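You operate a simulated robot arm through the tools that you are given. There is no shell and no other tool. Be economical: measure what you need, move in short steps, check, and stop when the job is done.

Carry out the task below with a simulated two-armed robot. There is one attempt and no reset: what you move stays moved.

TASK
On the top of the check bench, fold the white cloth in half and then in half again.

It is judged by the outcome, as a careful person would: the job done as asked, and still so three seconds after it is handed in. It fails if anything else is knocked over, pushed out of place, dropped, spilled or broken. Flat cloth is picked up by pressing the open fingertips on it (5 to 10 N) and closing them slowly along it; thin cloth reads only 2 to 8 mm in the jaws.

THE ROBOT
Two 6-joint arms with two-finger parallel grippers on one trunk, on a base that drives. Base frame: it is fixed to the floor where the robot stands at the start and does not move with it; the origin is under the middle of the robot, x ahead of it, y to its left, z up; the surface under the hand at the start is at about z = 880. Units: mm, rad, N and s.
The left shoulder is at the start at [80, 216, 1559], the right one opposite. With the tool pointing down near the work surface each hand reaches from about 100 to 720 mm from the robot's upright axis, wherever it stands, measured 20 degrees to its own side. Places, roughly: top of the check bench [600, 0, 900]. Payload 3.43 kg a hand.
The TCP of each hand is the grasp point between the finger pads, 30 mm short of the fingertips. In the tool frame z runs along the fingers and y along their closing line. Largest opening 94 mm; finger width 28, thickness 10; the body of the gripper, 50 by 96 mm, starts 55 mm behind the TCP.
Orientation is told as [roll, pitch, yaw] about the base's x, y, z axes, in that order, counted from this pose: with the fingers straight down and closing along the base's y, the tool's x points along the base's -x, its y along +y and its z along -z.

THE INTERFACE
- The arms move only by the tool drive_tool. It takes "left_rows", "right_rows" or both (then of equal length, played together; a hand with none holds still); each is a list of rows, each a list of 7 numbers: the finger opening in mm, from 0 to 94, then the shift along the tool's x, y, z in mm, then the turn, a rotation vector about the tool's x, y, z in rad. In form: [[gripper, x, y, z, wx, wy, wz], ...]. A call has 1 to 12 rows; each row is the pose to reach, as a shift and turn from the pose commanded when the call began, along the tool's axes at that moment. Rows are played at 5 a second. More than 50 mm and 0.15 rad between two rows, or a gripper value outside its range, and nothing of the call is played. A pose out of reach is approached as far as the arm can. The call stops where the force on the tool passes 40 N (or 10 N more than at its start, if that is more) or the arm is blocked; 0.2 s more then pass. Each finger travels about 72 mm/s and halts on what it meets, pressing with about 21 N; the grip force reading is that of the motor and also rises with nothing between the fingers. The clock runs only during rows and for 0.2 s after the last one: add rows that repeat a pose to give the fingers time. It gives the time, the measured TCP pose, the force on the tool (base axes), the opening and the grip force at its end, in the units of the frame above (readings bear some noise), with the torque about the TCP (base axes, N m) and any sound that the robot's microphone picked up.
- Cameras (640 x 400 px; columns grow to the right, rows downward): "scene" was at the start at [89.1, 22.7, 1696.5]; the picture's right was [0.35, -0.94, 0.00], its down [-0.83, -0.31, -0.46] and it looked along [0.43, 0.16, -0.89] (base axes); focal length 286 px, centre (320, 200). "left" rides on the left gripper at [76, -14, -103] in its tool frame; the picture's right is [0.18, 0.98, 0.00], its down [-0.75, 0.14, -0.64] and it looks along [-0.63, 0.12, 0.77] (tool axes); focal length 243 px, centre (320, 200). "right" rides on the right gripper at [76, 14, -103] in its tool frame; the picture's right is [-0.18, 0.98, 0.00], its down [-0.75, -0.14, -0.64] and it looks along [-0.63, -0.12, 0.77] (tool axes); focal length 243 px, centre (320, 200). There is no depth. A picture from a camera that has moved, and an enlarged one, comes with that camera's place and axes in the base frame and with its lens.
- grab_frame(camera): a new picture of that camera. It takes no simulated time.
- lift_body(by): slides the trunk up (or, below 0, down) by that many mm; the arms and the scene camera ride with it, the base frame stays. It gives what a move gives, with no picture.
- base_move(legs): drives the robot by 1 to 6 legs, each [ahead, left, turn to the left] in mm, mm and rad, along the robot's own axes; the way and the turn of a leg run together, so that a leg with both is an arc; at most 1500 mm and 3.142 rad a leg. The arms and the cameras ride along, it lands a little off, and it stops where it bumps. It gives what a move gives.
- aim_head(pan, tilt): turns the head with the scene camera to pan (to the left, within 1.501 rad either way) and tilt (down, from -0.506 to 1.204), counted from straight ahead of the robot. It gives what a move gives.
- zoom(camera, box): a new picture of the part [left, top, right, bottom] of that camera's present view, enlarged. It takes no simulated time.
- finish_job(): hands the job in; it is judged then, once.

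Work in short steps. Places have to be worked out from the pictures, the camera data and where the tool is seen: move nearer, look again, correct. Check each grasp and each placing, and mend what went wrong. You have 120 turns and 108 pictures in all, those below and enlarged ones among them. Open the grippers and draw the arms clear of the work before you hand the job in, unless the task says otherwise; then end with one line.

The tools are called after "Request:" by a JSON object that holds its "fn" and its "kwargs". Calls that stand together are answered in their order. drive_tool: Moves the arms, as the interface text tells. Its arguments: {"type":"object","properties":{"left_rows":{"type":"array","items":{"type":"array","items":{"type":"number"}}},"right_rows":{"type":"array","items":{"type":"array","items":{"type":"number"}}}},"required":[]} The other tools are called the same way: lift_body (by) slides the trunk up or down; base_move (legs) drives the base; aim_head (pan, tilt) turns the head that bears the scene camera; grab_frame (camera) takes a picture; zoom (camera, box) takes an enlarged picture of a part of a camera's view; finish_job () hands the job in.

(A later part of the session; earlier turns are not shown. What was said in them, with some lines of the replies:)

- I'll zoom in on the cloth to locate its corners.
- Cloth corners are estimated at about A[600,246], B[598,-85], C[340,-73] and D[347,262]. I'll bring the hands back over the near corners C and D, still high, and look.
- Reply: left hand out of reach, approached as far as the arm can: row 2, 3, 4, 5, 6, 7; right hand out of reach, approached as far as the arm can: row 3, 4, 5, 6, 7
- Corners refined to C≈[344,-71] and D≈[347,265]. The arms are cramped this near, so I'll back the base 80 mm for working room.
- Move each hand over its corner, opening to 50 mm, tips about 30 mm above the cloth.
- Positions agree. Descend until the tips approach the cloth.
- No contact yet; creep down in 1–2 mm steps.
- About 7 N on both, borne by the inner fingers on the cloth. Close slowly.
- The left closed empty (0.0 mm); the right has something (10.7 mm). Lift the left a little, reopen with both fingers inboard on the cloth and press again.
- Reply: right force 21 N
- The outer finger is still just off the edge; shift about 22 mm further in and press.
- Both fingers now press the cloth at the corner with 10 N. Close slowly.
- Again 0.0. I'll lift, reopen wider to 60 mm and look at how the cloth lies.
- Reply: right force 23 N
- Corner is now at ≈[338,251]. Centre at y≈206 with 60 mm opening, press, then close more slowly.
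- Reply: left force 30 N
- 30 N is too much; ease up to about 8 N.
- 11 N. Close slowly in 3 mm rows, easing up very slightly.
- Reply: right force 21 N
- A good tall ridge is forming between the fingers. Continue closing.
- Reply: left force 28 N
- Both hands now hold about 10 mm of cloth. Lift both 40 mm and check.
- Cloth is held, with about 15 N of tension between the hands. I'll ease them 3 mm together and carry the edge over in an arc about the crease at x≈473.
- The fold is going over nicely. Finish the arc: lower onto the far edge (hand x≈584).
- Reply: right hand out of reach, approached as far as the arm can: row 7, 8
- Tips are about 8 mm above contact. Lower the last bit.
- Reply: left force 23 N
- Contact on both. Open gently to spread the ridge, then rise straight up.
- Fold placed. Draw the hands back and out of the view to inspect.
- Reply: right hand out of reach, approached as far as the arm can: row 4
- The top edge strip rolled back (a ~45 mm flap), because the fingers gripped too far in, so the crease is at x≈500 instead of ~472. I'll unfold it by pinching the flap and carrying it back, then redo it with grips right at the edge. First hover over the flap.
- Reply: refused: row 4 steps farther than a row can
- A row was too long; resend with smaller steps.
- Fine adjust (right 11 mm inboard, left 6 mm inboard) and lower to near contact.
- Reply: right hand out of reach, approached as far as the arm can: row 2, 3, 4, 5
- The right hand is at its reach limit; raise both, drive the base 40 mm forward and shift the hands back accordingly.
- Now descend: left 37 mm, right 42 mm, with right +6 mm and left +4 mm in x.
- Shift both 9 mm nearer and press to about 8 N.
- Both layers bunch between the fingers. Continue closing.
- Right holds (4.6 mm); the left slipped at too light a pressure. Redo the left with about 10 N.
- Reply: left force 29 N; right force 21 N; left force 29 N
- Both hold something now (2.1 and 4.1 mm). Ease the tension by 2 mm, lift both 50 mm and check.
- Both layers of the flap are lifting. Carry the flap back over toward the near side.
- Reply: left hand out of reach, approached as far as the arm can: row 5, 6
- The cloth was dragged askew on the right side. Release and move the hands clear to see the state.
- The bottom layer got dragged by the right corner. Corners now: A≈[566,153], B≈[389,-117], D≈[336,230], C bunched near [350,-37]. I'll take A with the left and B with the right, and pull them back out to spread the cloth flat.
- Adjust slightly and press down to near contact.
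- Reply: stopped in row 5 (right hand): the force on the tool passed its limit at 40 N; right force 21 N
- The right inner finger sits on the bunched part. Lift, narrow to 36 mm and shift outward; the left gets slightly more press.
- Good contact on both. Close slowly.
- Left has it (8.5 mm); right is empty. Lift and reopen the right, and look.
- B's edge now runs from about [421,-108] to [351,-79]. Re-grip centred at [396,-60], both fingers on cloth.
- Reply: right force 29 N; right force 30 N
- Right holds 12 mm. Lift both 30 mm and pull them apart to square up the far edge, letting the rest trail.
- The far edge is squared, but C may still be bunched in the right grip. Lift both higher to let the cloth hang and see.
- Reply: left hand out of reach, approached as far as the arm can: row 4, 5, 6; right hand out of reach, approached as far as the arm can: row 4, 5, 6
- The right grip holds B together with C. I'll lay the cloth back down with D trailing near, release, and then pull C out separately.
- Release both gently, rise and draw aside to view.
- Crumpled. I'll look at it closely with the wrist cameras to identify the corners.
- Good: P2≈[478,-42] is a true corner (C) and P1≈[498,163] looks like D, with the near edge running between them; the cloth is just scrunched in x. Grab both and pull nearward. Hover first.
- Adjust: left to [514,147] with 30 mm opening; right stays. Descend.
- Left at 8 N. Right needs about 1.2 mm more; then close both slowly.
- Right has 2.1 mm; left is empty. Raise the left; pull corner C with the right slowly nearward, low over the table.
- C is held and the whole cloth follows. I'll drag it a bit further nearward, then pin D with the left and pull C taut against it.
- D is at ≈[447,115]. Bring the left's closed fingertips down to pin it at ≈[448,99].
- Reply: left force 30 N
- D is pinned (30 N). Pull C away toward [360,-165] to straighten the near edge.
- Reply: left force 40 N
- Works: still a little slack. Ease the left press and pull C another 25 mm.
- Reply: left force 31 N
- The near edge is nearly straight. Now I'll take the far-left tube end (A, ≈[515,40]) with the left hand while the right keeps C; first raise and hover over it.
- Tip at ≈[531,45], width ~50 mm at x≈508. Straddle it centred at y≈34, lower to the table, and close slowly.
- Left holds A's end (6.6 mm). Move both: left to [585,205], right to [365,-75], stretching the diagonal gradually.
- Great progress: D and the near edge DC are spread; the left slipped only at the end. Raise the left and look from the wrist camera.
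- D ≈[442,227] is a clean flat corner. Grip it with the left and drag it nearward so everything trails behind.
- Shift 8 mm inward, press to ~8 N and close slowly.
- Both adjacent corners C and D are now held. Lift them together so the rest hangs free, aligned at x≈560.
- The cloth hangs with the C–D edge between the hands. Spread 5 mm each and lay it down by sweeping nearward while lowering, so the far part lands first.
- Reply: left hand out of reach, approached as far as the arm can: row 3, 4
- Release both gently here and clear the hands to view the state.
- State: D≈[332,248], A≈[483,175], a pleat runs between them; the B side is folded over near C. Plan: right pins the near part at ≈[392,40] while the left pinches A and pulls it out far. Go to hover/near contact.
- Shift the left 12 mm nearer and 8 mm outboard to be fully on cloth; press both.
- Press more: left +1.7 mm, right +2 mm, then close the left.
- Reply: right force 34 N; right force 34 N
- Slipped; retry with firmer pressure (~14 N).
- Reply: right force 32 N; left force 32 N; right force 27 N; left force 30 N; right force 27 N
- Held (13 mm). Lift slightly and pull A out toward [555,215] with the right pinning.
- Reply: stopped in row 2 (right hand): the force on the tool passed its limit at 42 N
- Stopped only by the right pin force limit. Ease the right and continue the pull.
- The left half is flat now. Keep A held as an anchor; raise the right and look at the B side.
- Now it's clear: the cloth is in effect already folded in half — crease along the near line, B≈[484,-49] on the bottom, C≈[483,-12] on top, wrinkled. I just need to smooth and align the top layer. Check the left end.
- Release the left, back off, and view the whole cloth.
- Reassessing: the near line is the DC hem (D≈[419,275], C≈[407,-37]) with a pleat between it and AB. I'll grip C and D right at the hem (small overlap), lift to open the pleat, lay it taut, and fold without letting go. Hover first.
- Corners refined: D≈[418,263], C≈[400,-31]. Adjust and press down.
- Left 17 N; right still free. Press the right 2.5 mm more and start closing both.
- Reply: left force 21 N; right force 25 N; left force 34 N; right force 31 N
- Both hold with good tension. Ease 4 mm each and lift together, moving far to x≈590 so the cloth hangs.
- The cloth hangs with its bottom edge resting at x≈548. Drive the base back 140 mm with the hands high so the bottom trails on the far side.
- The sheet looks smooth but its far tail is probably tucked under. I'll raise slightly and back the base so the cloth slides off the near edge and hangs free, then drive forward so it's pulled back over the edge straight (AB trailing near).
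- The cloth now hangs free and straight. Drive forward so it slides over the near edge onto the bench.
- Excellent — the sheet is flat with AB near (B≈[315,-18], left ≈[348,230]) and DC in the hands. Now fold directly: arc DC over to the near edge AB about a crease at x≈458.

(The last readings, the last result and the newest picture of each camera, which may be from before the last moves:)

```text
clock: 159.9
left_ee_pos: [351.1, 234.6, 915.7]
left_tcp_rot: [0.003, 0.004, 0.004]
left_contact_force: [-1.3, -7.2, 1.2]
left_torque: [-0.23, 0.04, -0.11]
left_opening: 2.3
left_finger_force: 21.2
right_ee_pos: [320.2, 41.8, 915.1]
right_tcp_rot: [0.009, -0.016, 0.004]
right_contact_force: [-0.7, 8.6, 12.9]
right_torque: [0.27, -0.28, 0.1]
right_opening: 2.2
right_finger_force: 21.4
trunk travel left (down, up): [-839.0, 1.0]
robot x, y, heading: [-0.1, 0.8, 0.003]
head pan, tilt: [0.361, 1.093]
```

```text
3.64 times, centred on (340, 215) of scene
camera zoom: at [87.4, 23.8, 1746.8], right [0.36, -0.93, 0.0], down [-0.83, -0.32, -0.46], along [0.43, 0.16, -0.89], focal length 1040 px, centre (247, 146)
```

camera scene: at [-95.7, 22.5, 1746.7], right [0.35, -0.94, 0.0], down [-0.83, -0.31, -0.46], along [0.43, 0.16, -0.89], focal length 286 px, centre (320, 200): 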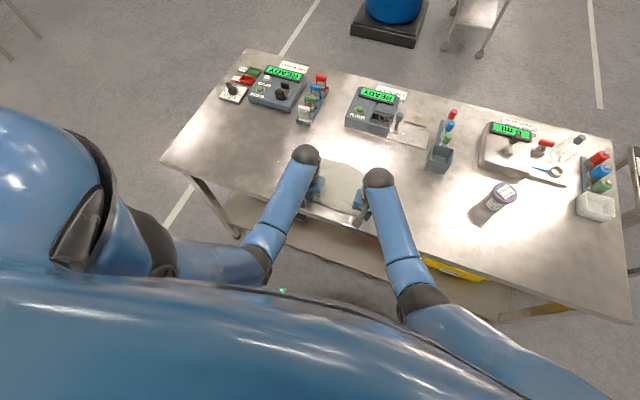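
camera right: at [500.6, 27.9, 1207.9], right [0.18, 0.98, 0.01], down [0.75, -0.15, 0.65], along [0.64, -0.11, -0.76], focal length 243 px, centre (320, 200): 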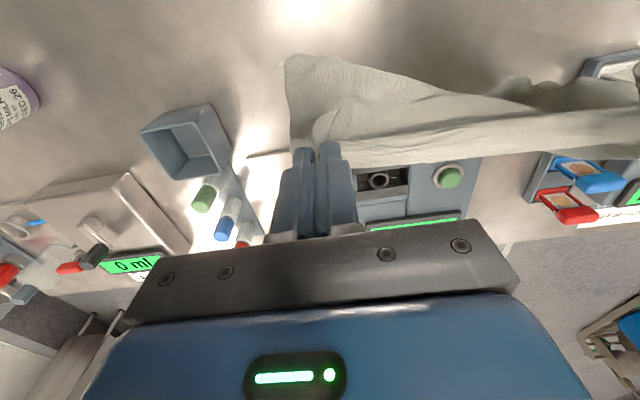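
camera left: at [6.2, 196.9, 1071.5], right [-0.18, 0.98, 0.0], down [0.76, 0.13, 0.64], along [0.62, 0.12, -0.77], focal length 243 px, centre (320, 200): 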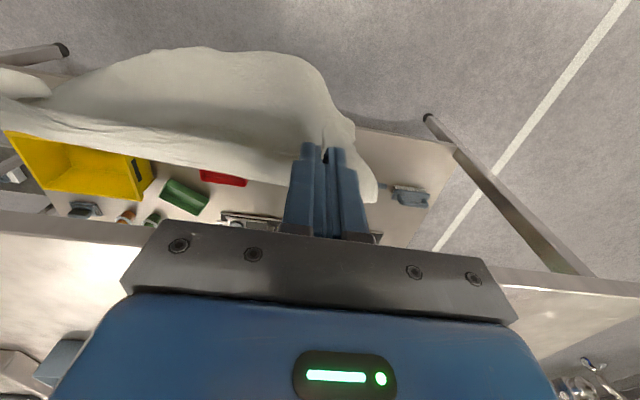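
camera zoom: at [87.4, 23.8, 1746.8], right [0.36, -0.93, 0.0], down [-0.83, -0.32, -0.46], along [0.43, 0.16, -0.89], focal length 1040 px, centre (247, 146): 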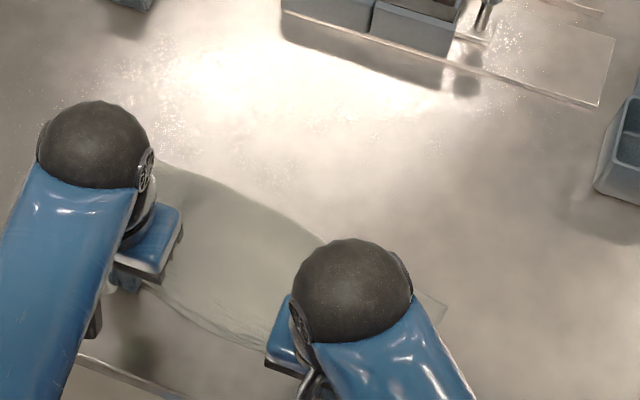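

Fold laid. Release gently, rise and move hands aside to inspect.

Request:
{"fn": "drive_tool", "kwargs": {"left_rows": [[8, 0, 0, 1, 0, 0, 0], [18, 0, 0, 1, 0, 0, 0], [30, 0, 0, 0, 0, 0, 0], [40, 0, 0, -1, 0, 0, 0], [40, 0, 0, -18, 0, 0, 0], [40, 0, 20, -50, 0, 0, 0], [40, 0, 60, -60, 0, 0, 0], [40, 0, 100, -60, 0, 0, 0]], "right_rows": [[8, 0, 0, 0, 0, 0, 0], [18, 0, 0, 0, 0, 0, 0], [30, 0, 0, -1, 0, 0, 0], [40, 0, 0, -2, 0, 0, 0], [40, 0, 0, -18, 0, 0, 0], [40, 0, -30, -50, 0, 0, 0], [40, 0, -75, -60, 0, 0, 0], [40, -20, -120, -60, 0, 0, 0]]}}

Request:
{"fn": "zoom", "kwargs": {"camera": "scene", "box": [260, 170, 400, 270]}}

```text
clock: 161.8
left_ee_pos: [352.4, 334.0, 975.9]
left_tcp_rot: [0.001, 0.005, 0.002]
left_contact_force: [-0.6, -0.2, 0.1]
left_torque: [-0.02, -0.02, 0.02]
left_opening: 39.9
left_finger_force: 0.1
right_ee_pos: [344.7, -77.8, 971.3]
right_tcp_rot: [0.008, -0.013, 0.004]
right_contact_force: [0.5, 0.4, 0.6]
right_torque: [0.01, 0.0, -0.02]
right_opening: 39.8
right_finger_force: 0.1
trunk travel left (down, up): [-839.0, 1.0]
robot x, y, heading: [0.7, -3.9, 0.002]
head pan, tilt: [0.361, 1.093]
```

```text
4.00 times, centred on (330, 220) of scene
camera zoom: at [91.3, 23.9, 1746.4], right [0.36, -0.93, 0.0], down [-0.83, -0.32, -0.46], along [0.43, 0.16, -0.89], focal length 1144 px, centre (280, 120)
```

zoom: 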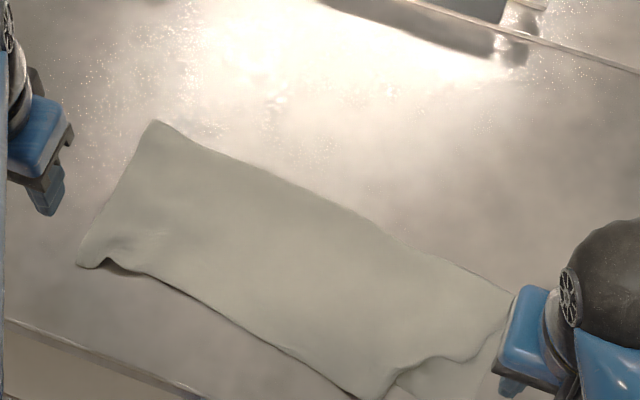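

The first fold is neat: strip from ≈[471,276]/[329,283] on the left to ≈[429,-46]/[310,-20] on the right. For the second fold, take the middle of the left edge with the left hand and carry it over to the right end. Position straddling the edge at [398,262].

Request:
{"fn": "drive_tool", "kwargs": {"left_rows": [[50, -15, -20, 0, 0, 0, 0], [50, -30, -45, 5, 0, 0, 0], [50, -46, -72, 20, 0, 0, 0], [50, -46, -72, 40, 0, 0, 0], [50, -46, -72, 54, 0, 0, 0], [50, -46, -72, 60, 0, 0, 0], [50, -46, -72, 62, 0, 0, 0], [50, -46, -72, 62, 0, 0, 0]], "right_rows": [[40, 0, -20, 0, 0, 0, 0], [40, 0, -40, 0, 0, 0, 0], [40, 0, -60, 0, 0, 0, 0], [40, 0, -80, 0, 0, 0, 0], [40, 0, -80, 0, 0, 0, 0], [40, 0, -80, 0, 0, 0, 0], [40, 0, -80, 0, 0, 0, 0], [40, 0, -80, 0, 0, 0, 0]]}}

Request:
{"fn": "grab_frame", "kwargs": {"camera": "left"}}

```text
clock: 163.6
left_ee_pos: [396.9, 260.3, 914.5]
left_tcp_rot: [0.002, 0.006, 0.002]
left_contact_force: [0.0, -0.7, -0.2]
left_torque: [0.0, 0.0, -0.02]
left_opening: 49.7
left_finger_force: 0.0
right_ee_pos: [342.1, -160.0, 971.0]
right_tcp_rot: [0.008, -0.014, 0.003]
right_contact_force: [-0.7, 0.1, 0.3]
right_torque: [0.03, 0.02, 0.02]
right_opening: 39.7
right_finger_force: 0.0
trunk travel left (down, up): [-839.0, 1.0]
robot x, y, heading: [-2.8, 1.4, 0.005]
head pan, tilt: [0.361, 1.093]
```

```text
8 pictures are left
camera left: at [321.6, 245.6, 1017.3], right [-0.19, 0.98, 0.0], down [0.76, 0.14, 0.64], along [0.63, 0.12, -0.77], focal length 243 px, centre (320, 200)
```

left: 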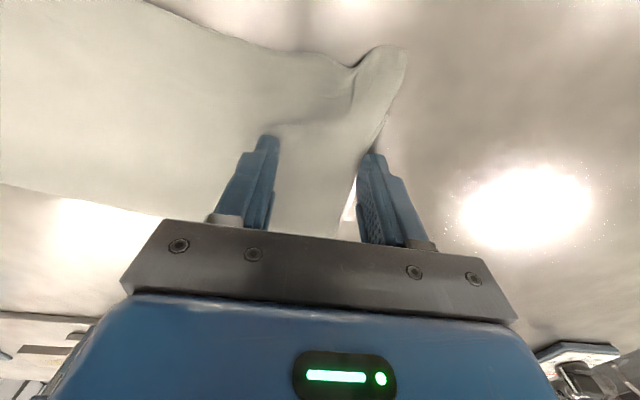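

Outer finger is just outside the edge, inner on the double layer. Press down firmly, then close.

Request:
{"fn": "drive_tool", "kwargs": {"left_rows": [[50, 0, -2, 1, 0, 0, 0], [50, 0, -2, 2, 0, 0, 0], [50, 0, -2, 3, 0, 0, 0], [50, 0, -2, 3, 0, 0, 0]]}}

```text
clock: 164.6
left_ee_pos: [397.9, 258.8, 912.3]
left_tcp_rot: [0.004, 0.002, 0.002]
left_contact_force: [2.0, -0.3, 13.5]
left_torque: [0.18, -0.02, -0.03]
left_opening: 50.3
left_finger_force: 0.6
right_ee_pos: [341.0, -160.9, 970.4]
right_tcp_rot: [0.009, -0.013, 0.004]
right_contact_force: [0.2, -0.2, -0.8]
right_torque: [-0.03, -0.01, 0.02]
right_opening: 40.1
right_finger_force: 0.1
trunk travel left (down, up): [-839.0, 1.0]
robot x, y, heading: [0.4, 2.3, 0.003]
head pan, tilt: [0.361, 1.093]
```

Request:
{"fn": "drive_tool", "kwargs": {"left_rows": [[47, 0, 0, 0, 0, 0, 0], [44, 0, 0, 0, 0, 0, 0], [41, 0, 0, 0, 0, 0, 0], [38, 0, 0, 0, 0, 0, 0], [35, 0, 0, 0, 0, 0, 0], [32, 0, 0, 0, 0, 0, 0], [29, 0, 0, 0, 0, 0, 0], [26, 0, 0, 0, 0, 0, 0], [23, 0, 0, 0, 0, 0, 0], [20, 0, 0, 0, 0, 0, 0], [17, 0, 0, 0, 0, 0, 0], [14, 0, 0, 0, 0, 0, 0]]}}

Request:
{"fn": "drive_tool", "kwargs": {"left_rows": [[11, 0, 0, 0, 0, 0, 0], [8, 0, 0, 0, 0, 0, 0], [5, 0, 0, 0, 0, 0, 0], [2, 0, 0, 0, 0, 0, 0], [0, 0, 0, 0, 0, 0, 0], [0, 0, 0, 0, 0, 0, 0]]}}

```text
clock: 167.2
left_ee_pos: [394.8, 260.6, 911.0]
left_tcp_rot: [0.003, 0.004, 0.005]
left_contact_force: [-0.4, 1.3, 23.7]
left_torque: [0.1, 0.0, -0.01]
left_opening: 14.9
left_finger_force: 0.6
right_ee_pos: [339.9, -160.1, 971.8]
right_tcp_rot: [0.009, -0.017, 0.003]
right_contact_force: [-1.2, 0.0, 0.8]
right_torque: [0.01, -0.03, 0.03]
right_opening: 40.2
right_finger_force: 0.0
trunk travel left (down, up): [-839.0, 1.0]
robot x, y, heading: [2.0, 1.1, 0.007]
head pan, tilt: [0.361, 1.093]
```

```text
clock: 168.6
left_ee_pos: [395.2, 258.6, 912.9]
left_tcp_rot: [0.002, 0.004, 0.004]
left_contact_force: [1.2, -2.5, 25.2]
left_torque: [0.01, 0.0, -0.04]
left_opening: 8.3
left_finger_force: 21.0
right_ee_pos: [340.0, -160.7, 970.4]
right_tcp_rot: [0.007, -0.013, 0.003]
right_contact_force: [0.2, 0.2, -0.3]
right_torque: [0.01, 0.01, 0.03]
right_opening: 40.0
right_finger_force: 0.1
trunk travel left (down, up): [-839.0, 1.0]
robot x, y, heading: [1.1, 2.0, 0.003]
head pan, tilt: [0.361, 1.093]
```

Caught (8.3 mm). Lift through the first half of the arc and check that both layers come along.

Request:
{"fn": "drive_tool", "kwargs": {"left_rows": [[0, 0, 0, -10, 0, 0, 0], [0, 0, -4, -25, 0, 0, 0], [0, 1, -12, -45, 0, 0, 0], [0, 2, -24, -63, 0, 0, 0], [0, 4, -40, -80, 0, 0, 0], [0, 6, -58, -93, 0, 0, 0], [0, 8, -78, -102, 0, 0, 0], [0, 10, -98, -108, 0, 0, 0], [0, 12, -118, -110, 0, 0, 0], [0, 13, -138, -110, 0, 0, 0]]}}

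Request:
{"fn": "zoom", "kwargs": {"camera": "scene", "box": [250, 160, 410, 270]}}

```text
clock: 170.8
left_ee_pos: [383.8, 122.1, 1020.0]
left_tcp_rot: [0.003, 0.004, 0.004]
left_contact_force: [0.8, 1.1, -0.2]
left_torque: [0.0, 0.03, 0.03]
left_opening: 3.0
left_finger_force: 20.8
right_ee_pos: [341.7, -160.9, 971.7]
right_tcp_rot: [0.008, -0.012, 0.003]
right_contact_force: [-0.3, 0.4, 0.7]
right_torque: [-0.02, -0.02, -0.01]
right_opening: 39.9
right_finger_force: 0.1
trunk travel left (down, up): [-839.0, 1.0]
robot x, y, heading: [2.1, -0.3, 0.002]
head pan, tilt: [0.361, 1.093]
```

```text
3.64 times, centred on (330, 215) of scene
camera zoom: at [90.0, 22.7, 1746.5], right [0.36, -0.93, 0.0], down [-0.83, -0.32, -0.46], along [0.43, 0.17, -0.89], focal length 1040 px, centre (284, 146)
```

zoom: 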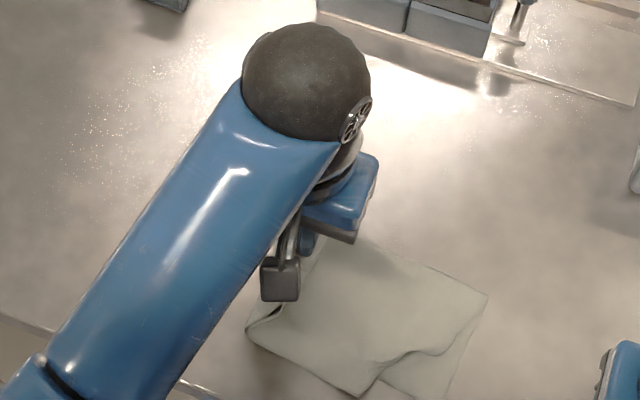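

Both layers are lifted; the left side is bare. Complete the arc down onto the right end (y≈-10).

Request:
{"fn": "drive_tool", "kwargs": {"left_rows": [[0, 1, -20, 2, 0, 0, 0], [0, 2, -42, 9, 0, 0, 0], [0, 3, -64, 19, 0, 0, 0], [0, 4, -84, 33, 0, 0, 0], [0, 5, -101, 51, 0, 0, 0], [0, 6, -114, 69, 0, 0, 0], [0, 6, -123, 84, 0, 0, 0], [0, 6, -129, 95, 0, 0, 0], [0, 6, -131, 101, 0, 0, 0], [0, 6, -131, 101, 0, 0, 0]]}}

Request:
{"fn": "zoom", "kwargs": {"camera": "scene", "box": [270, 180, 410, 276]}}

```text
clock: 172.9
left_ee_pos: [380.4, -9.1, 919.2]
left_tcp_rot: [0.003, 0.006, 0.004]
left_contact_force: [-0.5, 0.2, 3.5]
left_torque: [0.06, 0.04, -0.01]
left_opening: 2.9
left_finger_force: 20.6
right_ee_pos: [341.8, -160.4, 971.2]
right_tcp_rot: [0.006, -0.016, 0.005]
right_contact_force: [-0.5, 0.0, 0.2]
right_torque: [0.04, -0.03, 0.0]
right_opening: 39.7
right_finger_force: 0.0
trunk travel left (down, up): [-839.0, 1.0]
robot x, y, heading: [-2.1, 0.9, 0.005]
head pan, tilt: [0.361, 1.093]
```

```text
4.17 times, centred on (340, 228) of scene
camera zoom: at [89.6, 23.6, 1746.5], right [0.36, -0.93, 0.0], down [-0.83, -0.32, -0.46], along [0.43, 0.16, -0.89], focal length 1192 px, centre (237, 83)
```

zoom: 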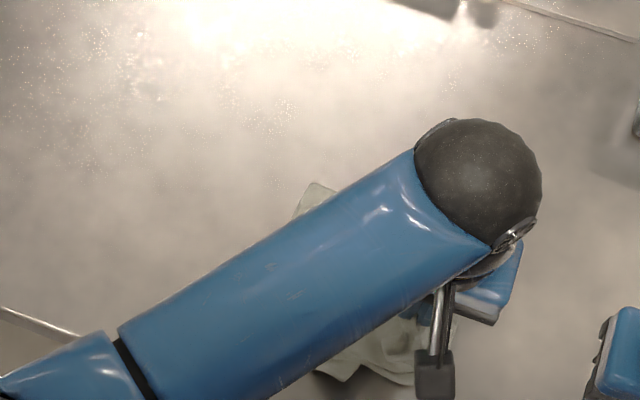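

Contact reached. Release gently, rise, and swing the left arm back out of the way.

Request:
{"fn": "drive_tool", "kwargs": {"left_rows": [[6, 0, 0, 0, 0, 0, 0], [12, 0, 0, 0, 0, 0, 0], [20, 0, 0, -1, 0, 0, 0], [26, 0, 0, -3, 0, 0, 0], [26, 0, 0, -20, 0, 0, 0], [26, 0, 0, -50, 0, 0, 0], [26, 0, 45, -70, 0, 0, 0], [26, 0, 90, -75, 0, 0, 0], [26, 0, 135, -75, 0, 0, 0], [26, 0, 180, -75, 0, 0, 0], [26, 0, 225, -75, 0, 0, 0], [26, 0, 270, -75, 0, 0, 0]]}}

Request:
{"fn": "zoom", "kwargs": {"camera": "scene", "box": [280, 180, 420, 276]}}

```text
clock: 175.6
left_ee_pos: [376.9, 260.5, 993.6]
left_tcp_rot: [0.001, 0.005, 0.004]
left_contact_force: [0.3, 0.1, 1.4]
left_torque: [0.0, 0.01, 0.01]
left_opening: 26.0
left_finger_force: 0.1
right_ee_pos: [342.9, -160.6, 971.1]
right_tcp_rot: [0.006, -0.013, 0.004]
right_contact_force: [0.1, -0.1, 0.1]
right_torque: [0.02, 0.0, 0.0]
right_opening: 40.1
right_finger_force: 0.0
trunk travel left (down, up): [-839.0, 1.0]
robot x, y, heading: [0.8, -2.8, 0.004]
head pan, tilt: [0.361, 1.093]
```

```text
4.17 times, centred on (350, 228) of scene
camera zoom: at [90.2, 24.5, 1746.4], right [0.36, -0.93, 0.0], down [-0.83, -0.32, -0.46], along [0.43, 0.16, -0.89], focal length 1192 px, centre (195, 83)
```

zoom: 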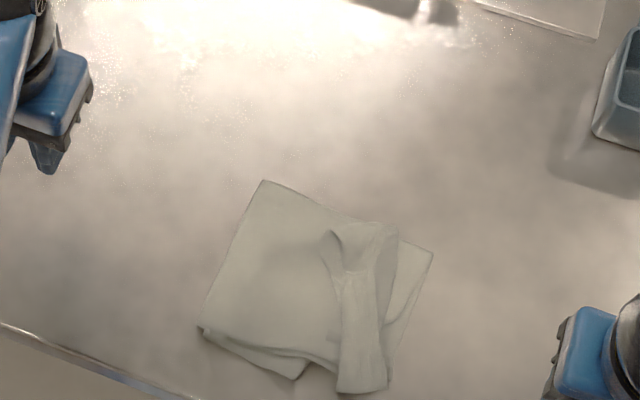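

A good quarter-fold, but the carried edge has a ~30 mm lip folded back. I'll try to flip that lip outward with the right hand: hover straddling it at [380,2].

Request:
{"fn": "drive_tool", "kwargs": {"right_rows": [[44, -10, 35, 0, 0, 0, 0], [44, -20, 75, 0, 0, 0, 0], [44, -30, 115, 0, 0, 0, 0], [44, -37, 150, 5, 0, 0, 0], [44, -37, 163, 20, 0, 0, 0], [44, -37, 163, 38, 0, 0, 0], [44, -37, 163, 45, 0, 0, 0]]}}

Request:
{"fn": "grab_frame", "kwargs": {"camera": "right"}}

```text
clock: 177.2
left_ee_pos: [377.5, 260.5, 993.3]
left_tcp_rot: [0.002, 0.005, 0.006]
left_contact_force: [0.3, -0.5, -0.1]
left_torque: [0.01, 0.01, -0.02]
left_opening: 25.6
left_finger_force: 0.0
right_ee_pos: [378.4, 3.0, 930.0]
right_tcp_rot: [0.008, -0.015, 0.003]
right_contact_force: [0.5, 0.3, -0.4]
right_torque: [0.04, 0.02, 0.0]
right_opening: 44.0
right_finger_force: 0.1
trunk travel left (down, up): [-839.0, 1.0]
robot x, y, heading: [1.9, -0.7, 0.003]
head pan, tilt: [0.361, 1.093]
```

```text
4 pictures are left
camera right: at [302.2, 15.7, 1032.7], right [0.18, 0.98, 0.01], down [0.75, -0.14, 0.65], along [0.64, -0.11, -0.76], focal length 243 px, centre (320, 200)
```

right: 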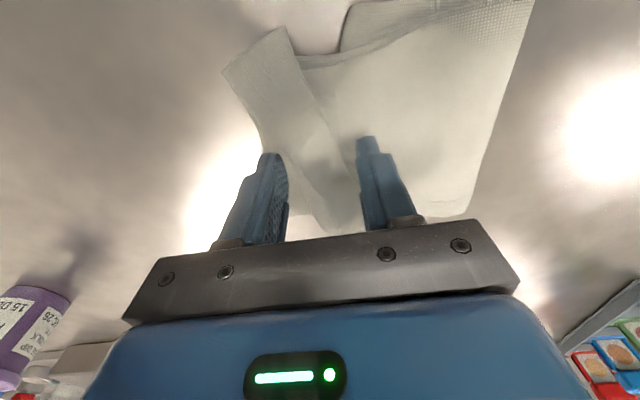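

The fingers straddle the lip well. Shift 5 mm inboard and touch down lightly.

Request:
{"fn": "drive_tool", "kwargs": {"right_rows": [[44, 0, 5, 5, 0, 0, 0], [44, 0, 5, 9, 0, 0, 0], [44, 0, 5, 11.5, 0, 0, 0], [44, 0, 5, 12.5, 0, 0, 0], [44, 0, 5, 12.5, 0, 0, 0]]}}

```text
clock: 178.3
left_ee_pos: [376.0, 259.1, 994.6]
left_tcp_rot: [0.001, 0.007, 0.004]
left_contact_force: [-1.0, 0.5, 0.2]
left_torque: [0.03, 0.0, 0.0]
left_opening: 25.9
left_finger_force: 0.0
right_ee_pos: [378.5, 7.4, 915.8]
right_tcp_rot: [0.007, -0.013, 0.004]
right_contact_force: [0.6, 1.4, 0.3]
right_torque: [-0.01, 0.03, 0.01]
right_opening: 44.0
right_finger_force: 0.0
trunk travel left (down, up): [-839.0, 1.0]
robot x, y, heading: [-2.9, 1.3, 0.002]
head pan, tilt: [0.361, 1.093]
```

Request:
{"fn": "drive_tool", "kwargs": {"right_rows": [[44, 0, 0, 1, 0, 0, 0], [44, 0, 0, 1.6, 0, 0, 0], [40, 0, 0, 1.6, 0, 0, 0], [36, 0, 0, 1.6, 0, 0, 0], [32, 0, 0, 1.6, 0, 0, 0], [28, 0, 0, 1.6, 0, 0, 0], [24, 0, 0, 1.6, 0, 0, 0], [20, 0, 0, 1.6, 0, 0, 0], [16, 0, 0, 1.6, 0, 0, 0], [12, 0, 0, 1.4, 0, 0, 0], [8, 0, 0, 1.2, 0, 0, 0], [4, 0, 0, 1, 0, 0, 0]]}}

Request:
{"fn": "drive_tool", "kwargs": {"right_rows": [[0, 0, 0, 0, 0, 0, 0], [0, 0, 0, 0, 0, 0, 0]]}}

Request:
{"fn": "grab_frame", "kwargs": {"camera": "right"}}

```text
clock: 180.9
left_ee_pos: [375.5, 259.4, 994.4]
left_tcp_rot: [0.004, 0.006, 0.003]
left_contact_force: [0.0, -0.2, 0.1]
left_torque: [0.01, -0.03, 0.0]
left_opening: 26.0
left_finger_force: 0.0
right_ee_pos: [380.2, 7.5, 915.6]
right_tcp_rot: [0.009, -0.013, 0.003]
right_contact_force: [-0.2, -1.3, 8.5]
right_torque: [-0.12, 0.12, -0.03]
right_opening: 10.2
right_finger_force: 21.1
trunk travel left (down, up): [-839.0, 1.0]
robot x, y, heading: [-2.8, -0.2, 0.003]
head pan, tilt: [0.361, 1.093]
```

```text
clock: 181.6
left_ee_pos: [376.1, 259.4, 994.1]
left_tcp_rot: [0.003, 0.004, 0.004]
left_contact_force: [0.2, -1.1, 0.7]
left_torque: [-0.03, 0.05, 0.01]
left_opening: 26.0
left_finger_force: 0.0
right_ee_pos: [377.9, 7.7, 916.3]
right_tcp_rot: [0.008, -0.012, 0.002]
right_contact_force: [-1.0, -1.9, 9.3]
right_torque: [-0.04, 0.08, -0.02]
right_opening: 10.1
right_finger_force: 21.0
trunk travel left (down, up): [-839.0, 1.0]
robot x, y, heading: [-1.0, -1.8, 0.0]
head pan, tilt: [0.361, 1.093]
```

```text
3 pictures are left
camera right: at [302.7, 20.2, 1018.7], right [0.18, 0.98, 0.01], down [0.75, -0.14, 0.65], along [0.64, -0.11, -0.76], focal length 243 px, centre (320, 200)
```

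right: 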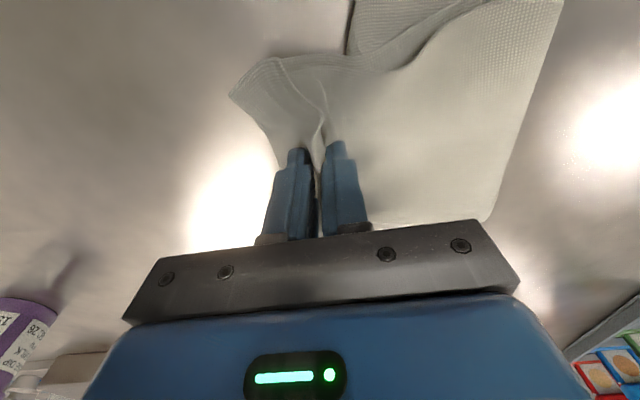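

Lip is pinched. Lift it 35 mm, carry it outward to y≈-38, lower and release.

Request:
{"fn": "drive_tool", "kwargs": {"right_rows": [[0, 0, 0, -10, 0, 0, 0], [0, 0, -2, -22, 0, 0, 0], [0, 0, -8, -32, 0, 0, 0], [0, 0, -18, -36, 0, 0, 0], [0, 0, -28, -34, 0, 0, 0], [0, 0, -37, -26, 0, 0, 0], [0, 0, -43, -16, 0, 0, 0], [0, 0, -46, -6, 0, 0, 0], [0, 0, -46, -1, 0, 0, 0], [0, 0, -46, -1, 0, 0, 0]]}}

Request:
{"fn": "drive_tool", "kwargs": {"right_rows": [[6, 0, 0, 0, 0, 0, 0], [14, 0, 0, -1, 0, 0, 0], [22, 0, 0, -3, 0, 0, 0], [24, 0, 0, -20, 0, 0, 0], [24, 0, -15, -50, 0, 0, 0], [24, 0, -50, -60, 0, 0, 0], [24, 0, -90, -60, 0, 0, 0], [24, 0, -130, -60, 0, 0, 0]]}}

Request:
{"fn": "zoom", "kwargs": {"camera": "scene", "box": [280, 180, 420, 276]}}

```text
clock: 183.8
left_ee_pos: [376.0, 259.1, 993.6]
left_tcp_rot: [0.001, 0.005, 0.003]
left_contact_force: [0.0, -0.1, 0.2]
left_torque: [0.02, -0.01, 0.02]
left_opening: 25.9
left_finger_force: 0.1
right_ee_pos: [378.9, -36.5, 916.3]
right_tcp_rot: [0.008, -0.015, 0.003]
right_contact_force: [-0.6, 0.1, 2.9]
right_torque: [-0.01, 0.0, 0.04]
right_opening: 5.8
right_finger_force: 21.1
trunk travel left (down, up): [-839.0, 1.0]
robot x, y, heading: [-3.4, 1.8, 0.007]
head pan, tilt: [0.361, 1.093]
```

```text
clock: 185.6
left_ee_pos: [376.6, 259.4, 994.2]
left_tcp_rot: [0.004, 0.007, 0.003]
left_contact_force: [0.5, 0.0, -0.7]
left_torque: [-0.02, 0.0, 0.0]
left_opening: 25.8
left_finger_force: 0.0
right_ee_pos: [379.2, -165.1, 975.8]
right_tcp_rot: [0.009, -0.014, 0.004]
right_contact_force: [0.1, 0.2, 0.1]
right_torque: [0.01, 0.03, -0.01]
right_opening: 23.9
right_finger_force: 0.0
trunk travel left (down, up): [-839.0, 1.0]
robot x, y, heading: [4.2, 2.8, 0.008]
head pan, tilt: [0.361, 1.093]
```

```text
4.17 times, centred on (350, 228) of scene
camera zoom: at [89.7, 22.8, 1746.5], right [0.36, -0.93, 0.0], down [-0.83, -0.32, -0.46], along [0.43, 0.16, -0.89], focal length 1192 px, centre (195, 83)
```

zoom: 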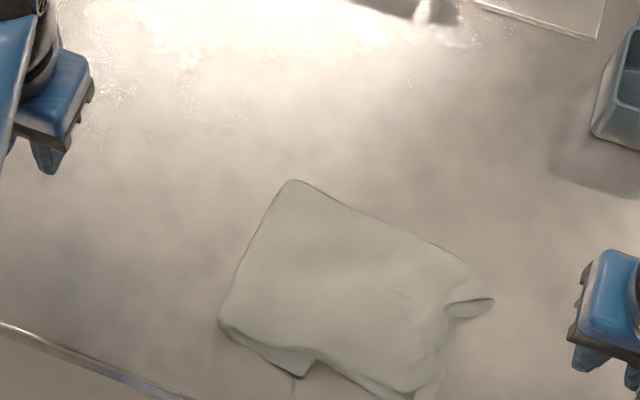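

The cloth now lies as a tidy quarter-folded rectangle. Open the grippers fully and draw both hands further clear.

Request:
{"fn": "drive_tool", "kwargs": {"left_rows": [[50, 0, 20, -10, 0, 0, 0], [80, 0, 50, -15, 0, 0, 0], [80, 0, 80, -15, 0, 0, 0]], "right_rows": [[50, 0, -20, -10, 0, 0, 0], [80, 0, -40, -15, 0, 0, 0], [80, 0, -60, -15, 0, 0, 0]]}}

Request:
{"fn": "grab_frame", "kwargs": {"camera": "scene"}}

```text
clock: 186.3
left_ee_pos: [378.3, 339.9, 1011.4]
left_tcp_rot: [0.002, 0.007, 0.004]
left_contact_force: [0.8, 0.1, 0.4]
left_torque: [0.0, -0.01, -0.04]
left_opening: 80.2
left_finger_force: 0.1
right_ee_pos: [378.6, -225.7, 990.4]
right_tcp_rot: [0.008, -0.012, 0.004]
right_contact_force: [0.3, 0.3, 0.2]
right_torque: [0.0, 0.0, -0.01]
right_opening: 80.1
right_finger_force: 0.0
trunk travel left (down, up): [-839.0, 1.0]
robot x, y, heading: [-2.1, -3.0, 0.004]
head pan, tilt: [0.361, 1.093]
```

```text
1 pictures are left
camera scene: at [90.5, 24.1, 1746.4], right [0.36, -0.93, 0.0], down [-0.83, -0.32, -0.46], along [0.43, 0.16, -0.89], focal length 286 px, centre (320, 200)
```

scene: 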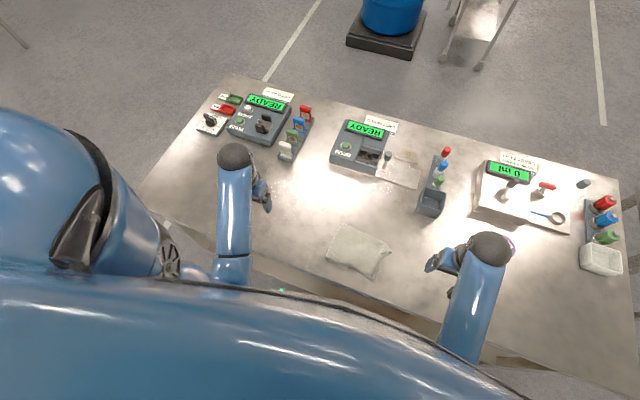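

Everything else is in place and the hands are clear; handing in.

Request:
{"fn": "finish_job", "kwargs": {}}

```text
The job is handed in.
```

I folded the white cloth in half and then in half again, and it lies on the bench top as a roughly quarter-size rectangle. The right-hand end is a little untidy: a small lip is not quite flat, and a bottom corner shows slightly. Nothing else looks disturbed in the last picture, though the right arm mostly hides the jar. Both grippers are open and clear of the cloth.
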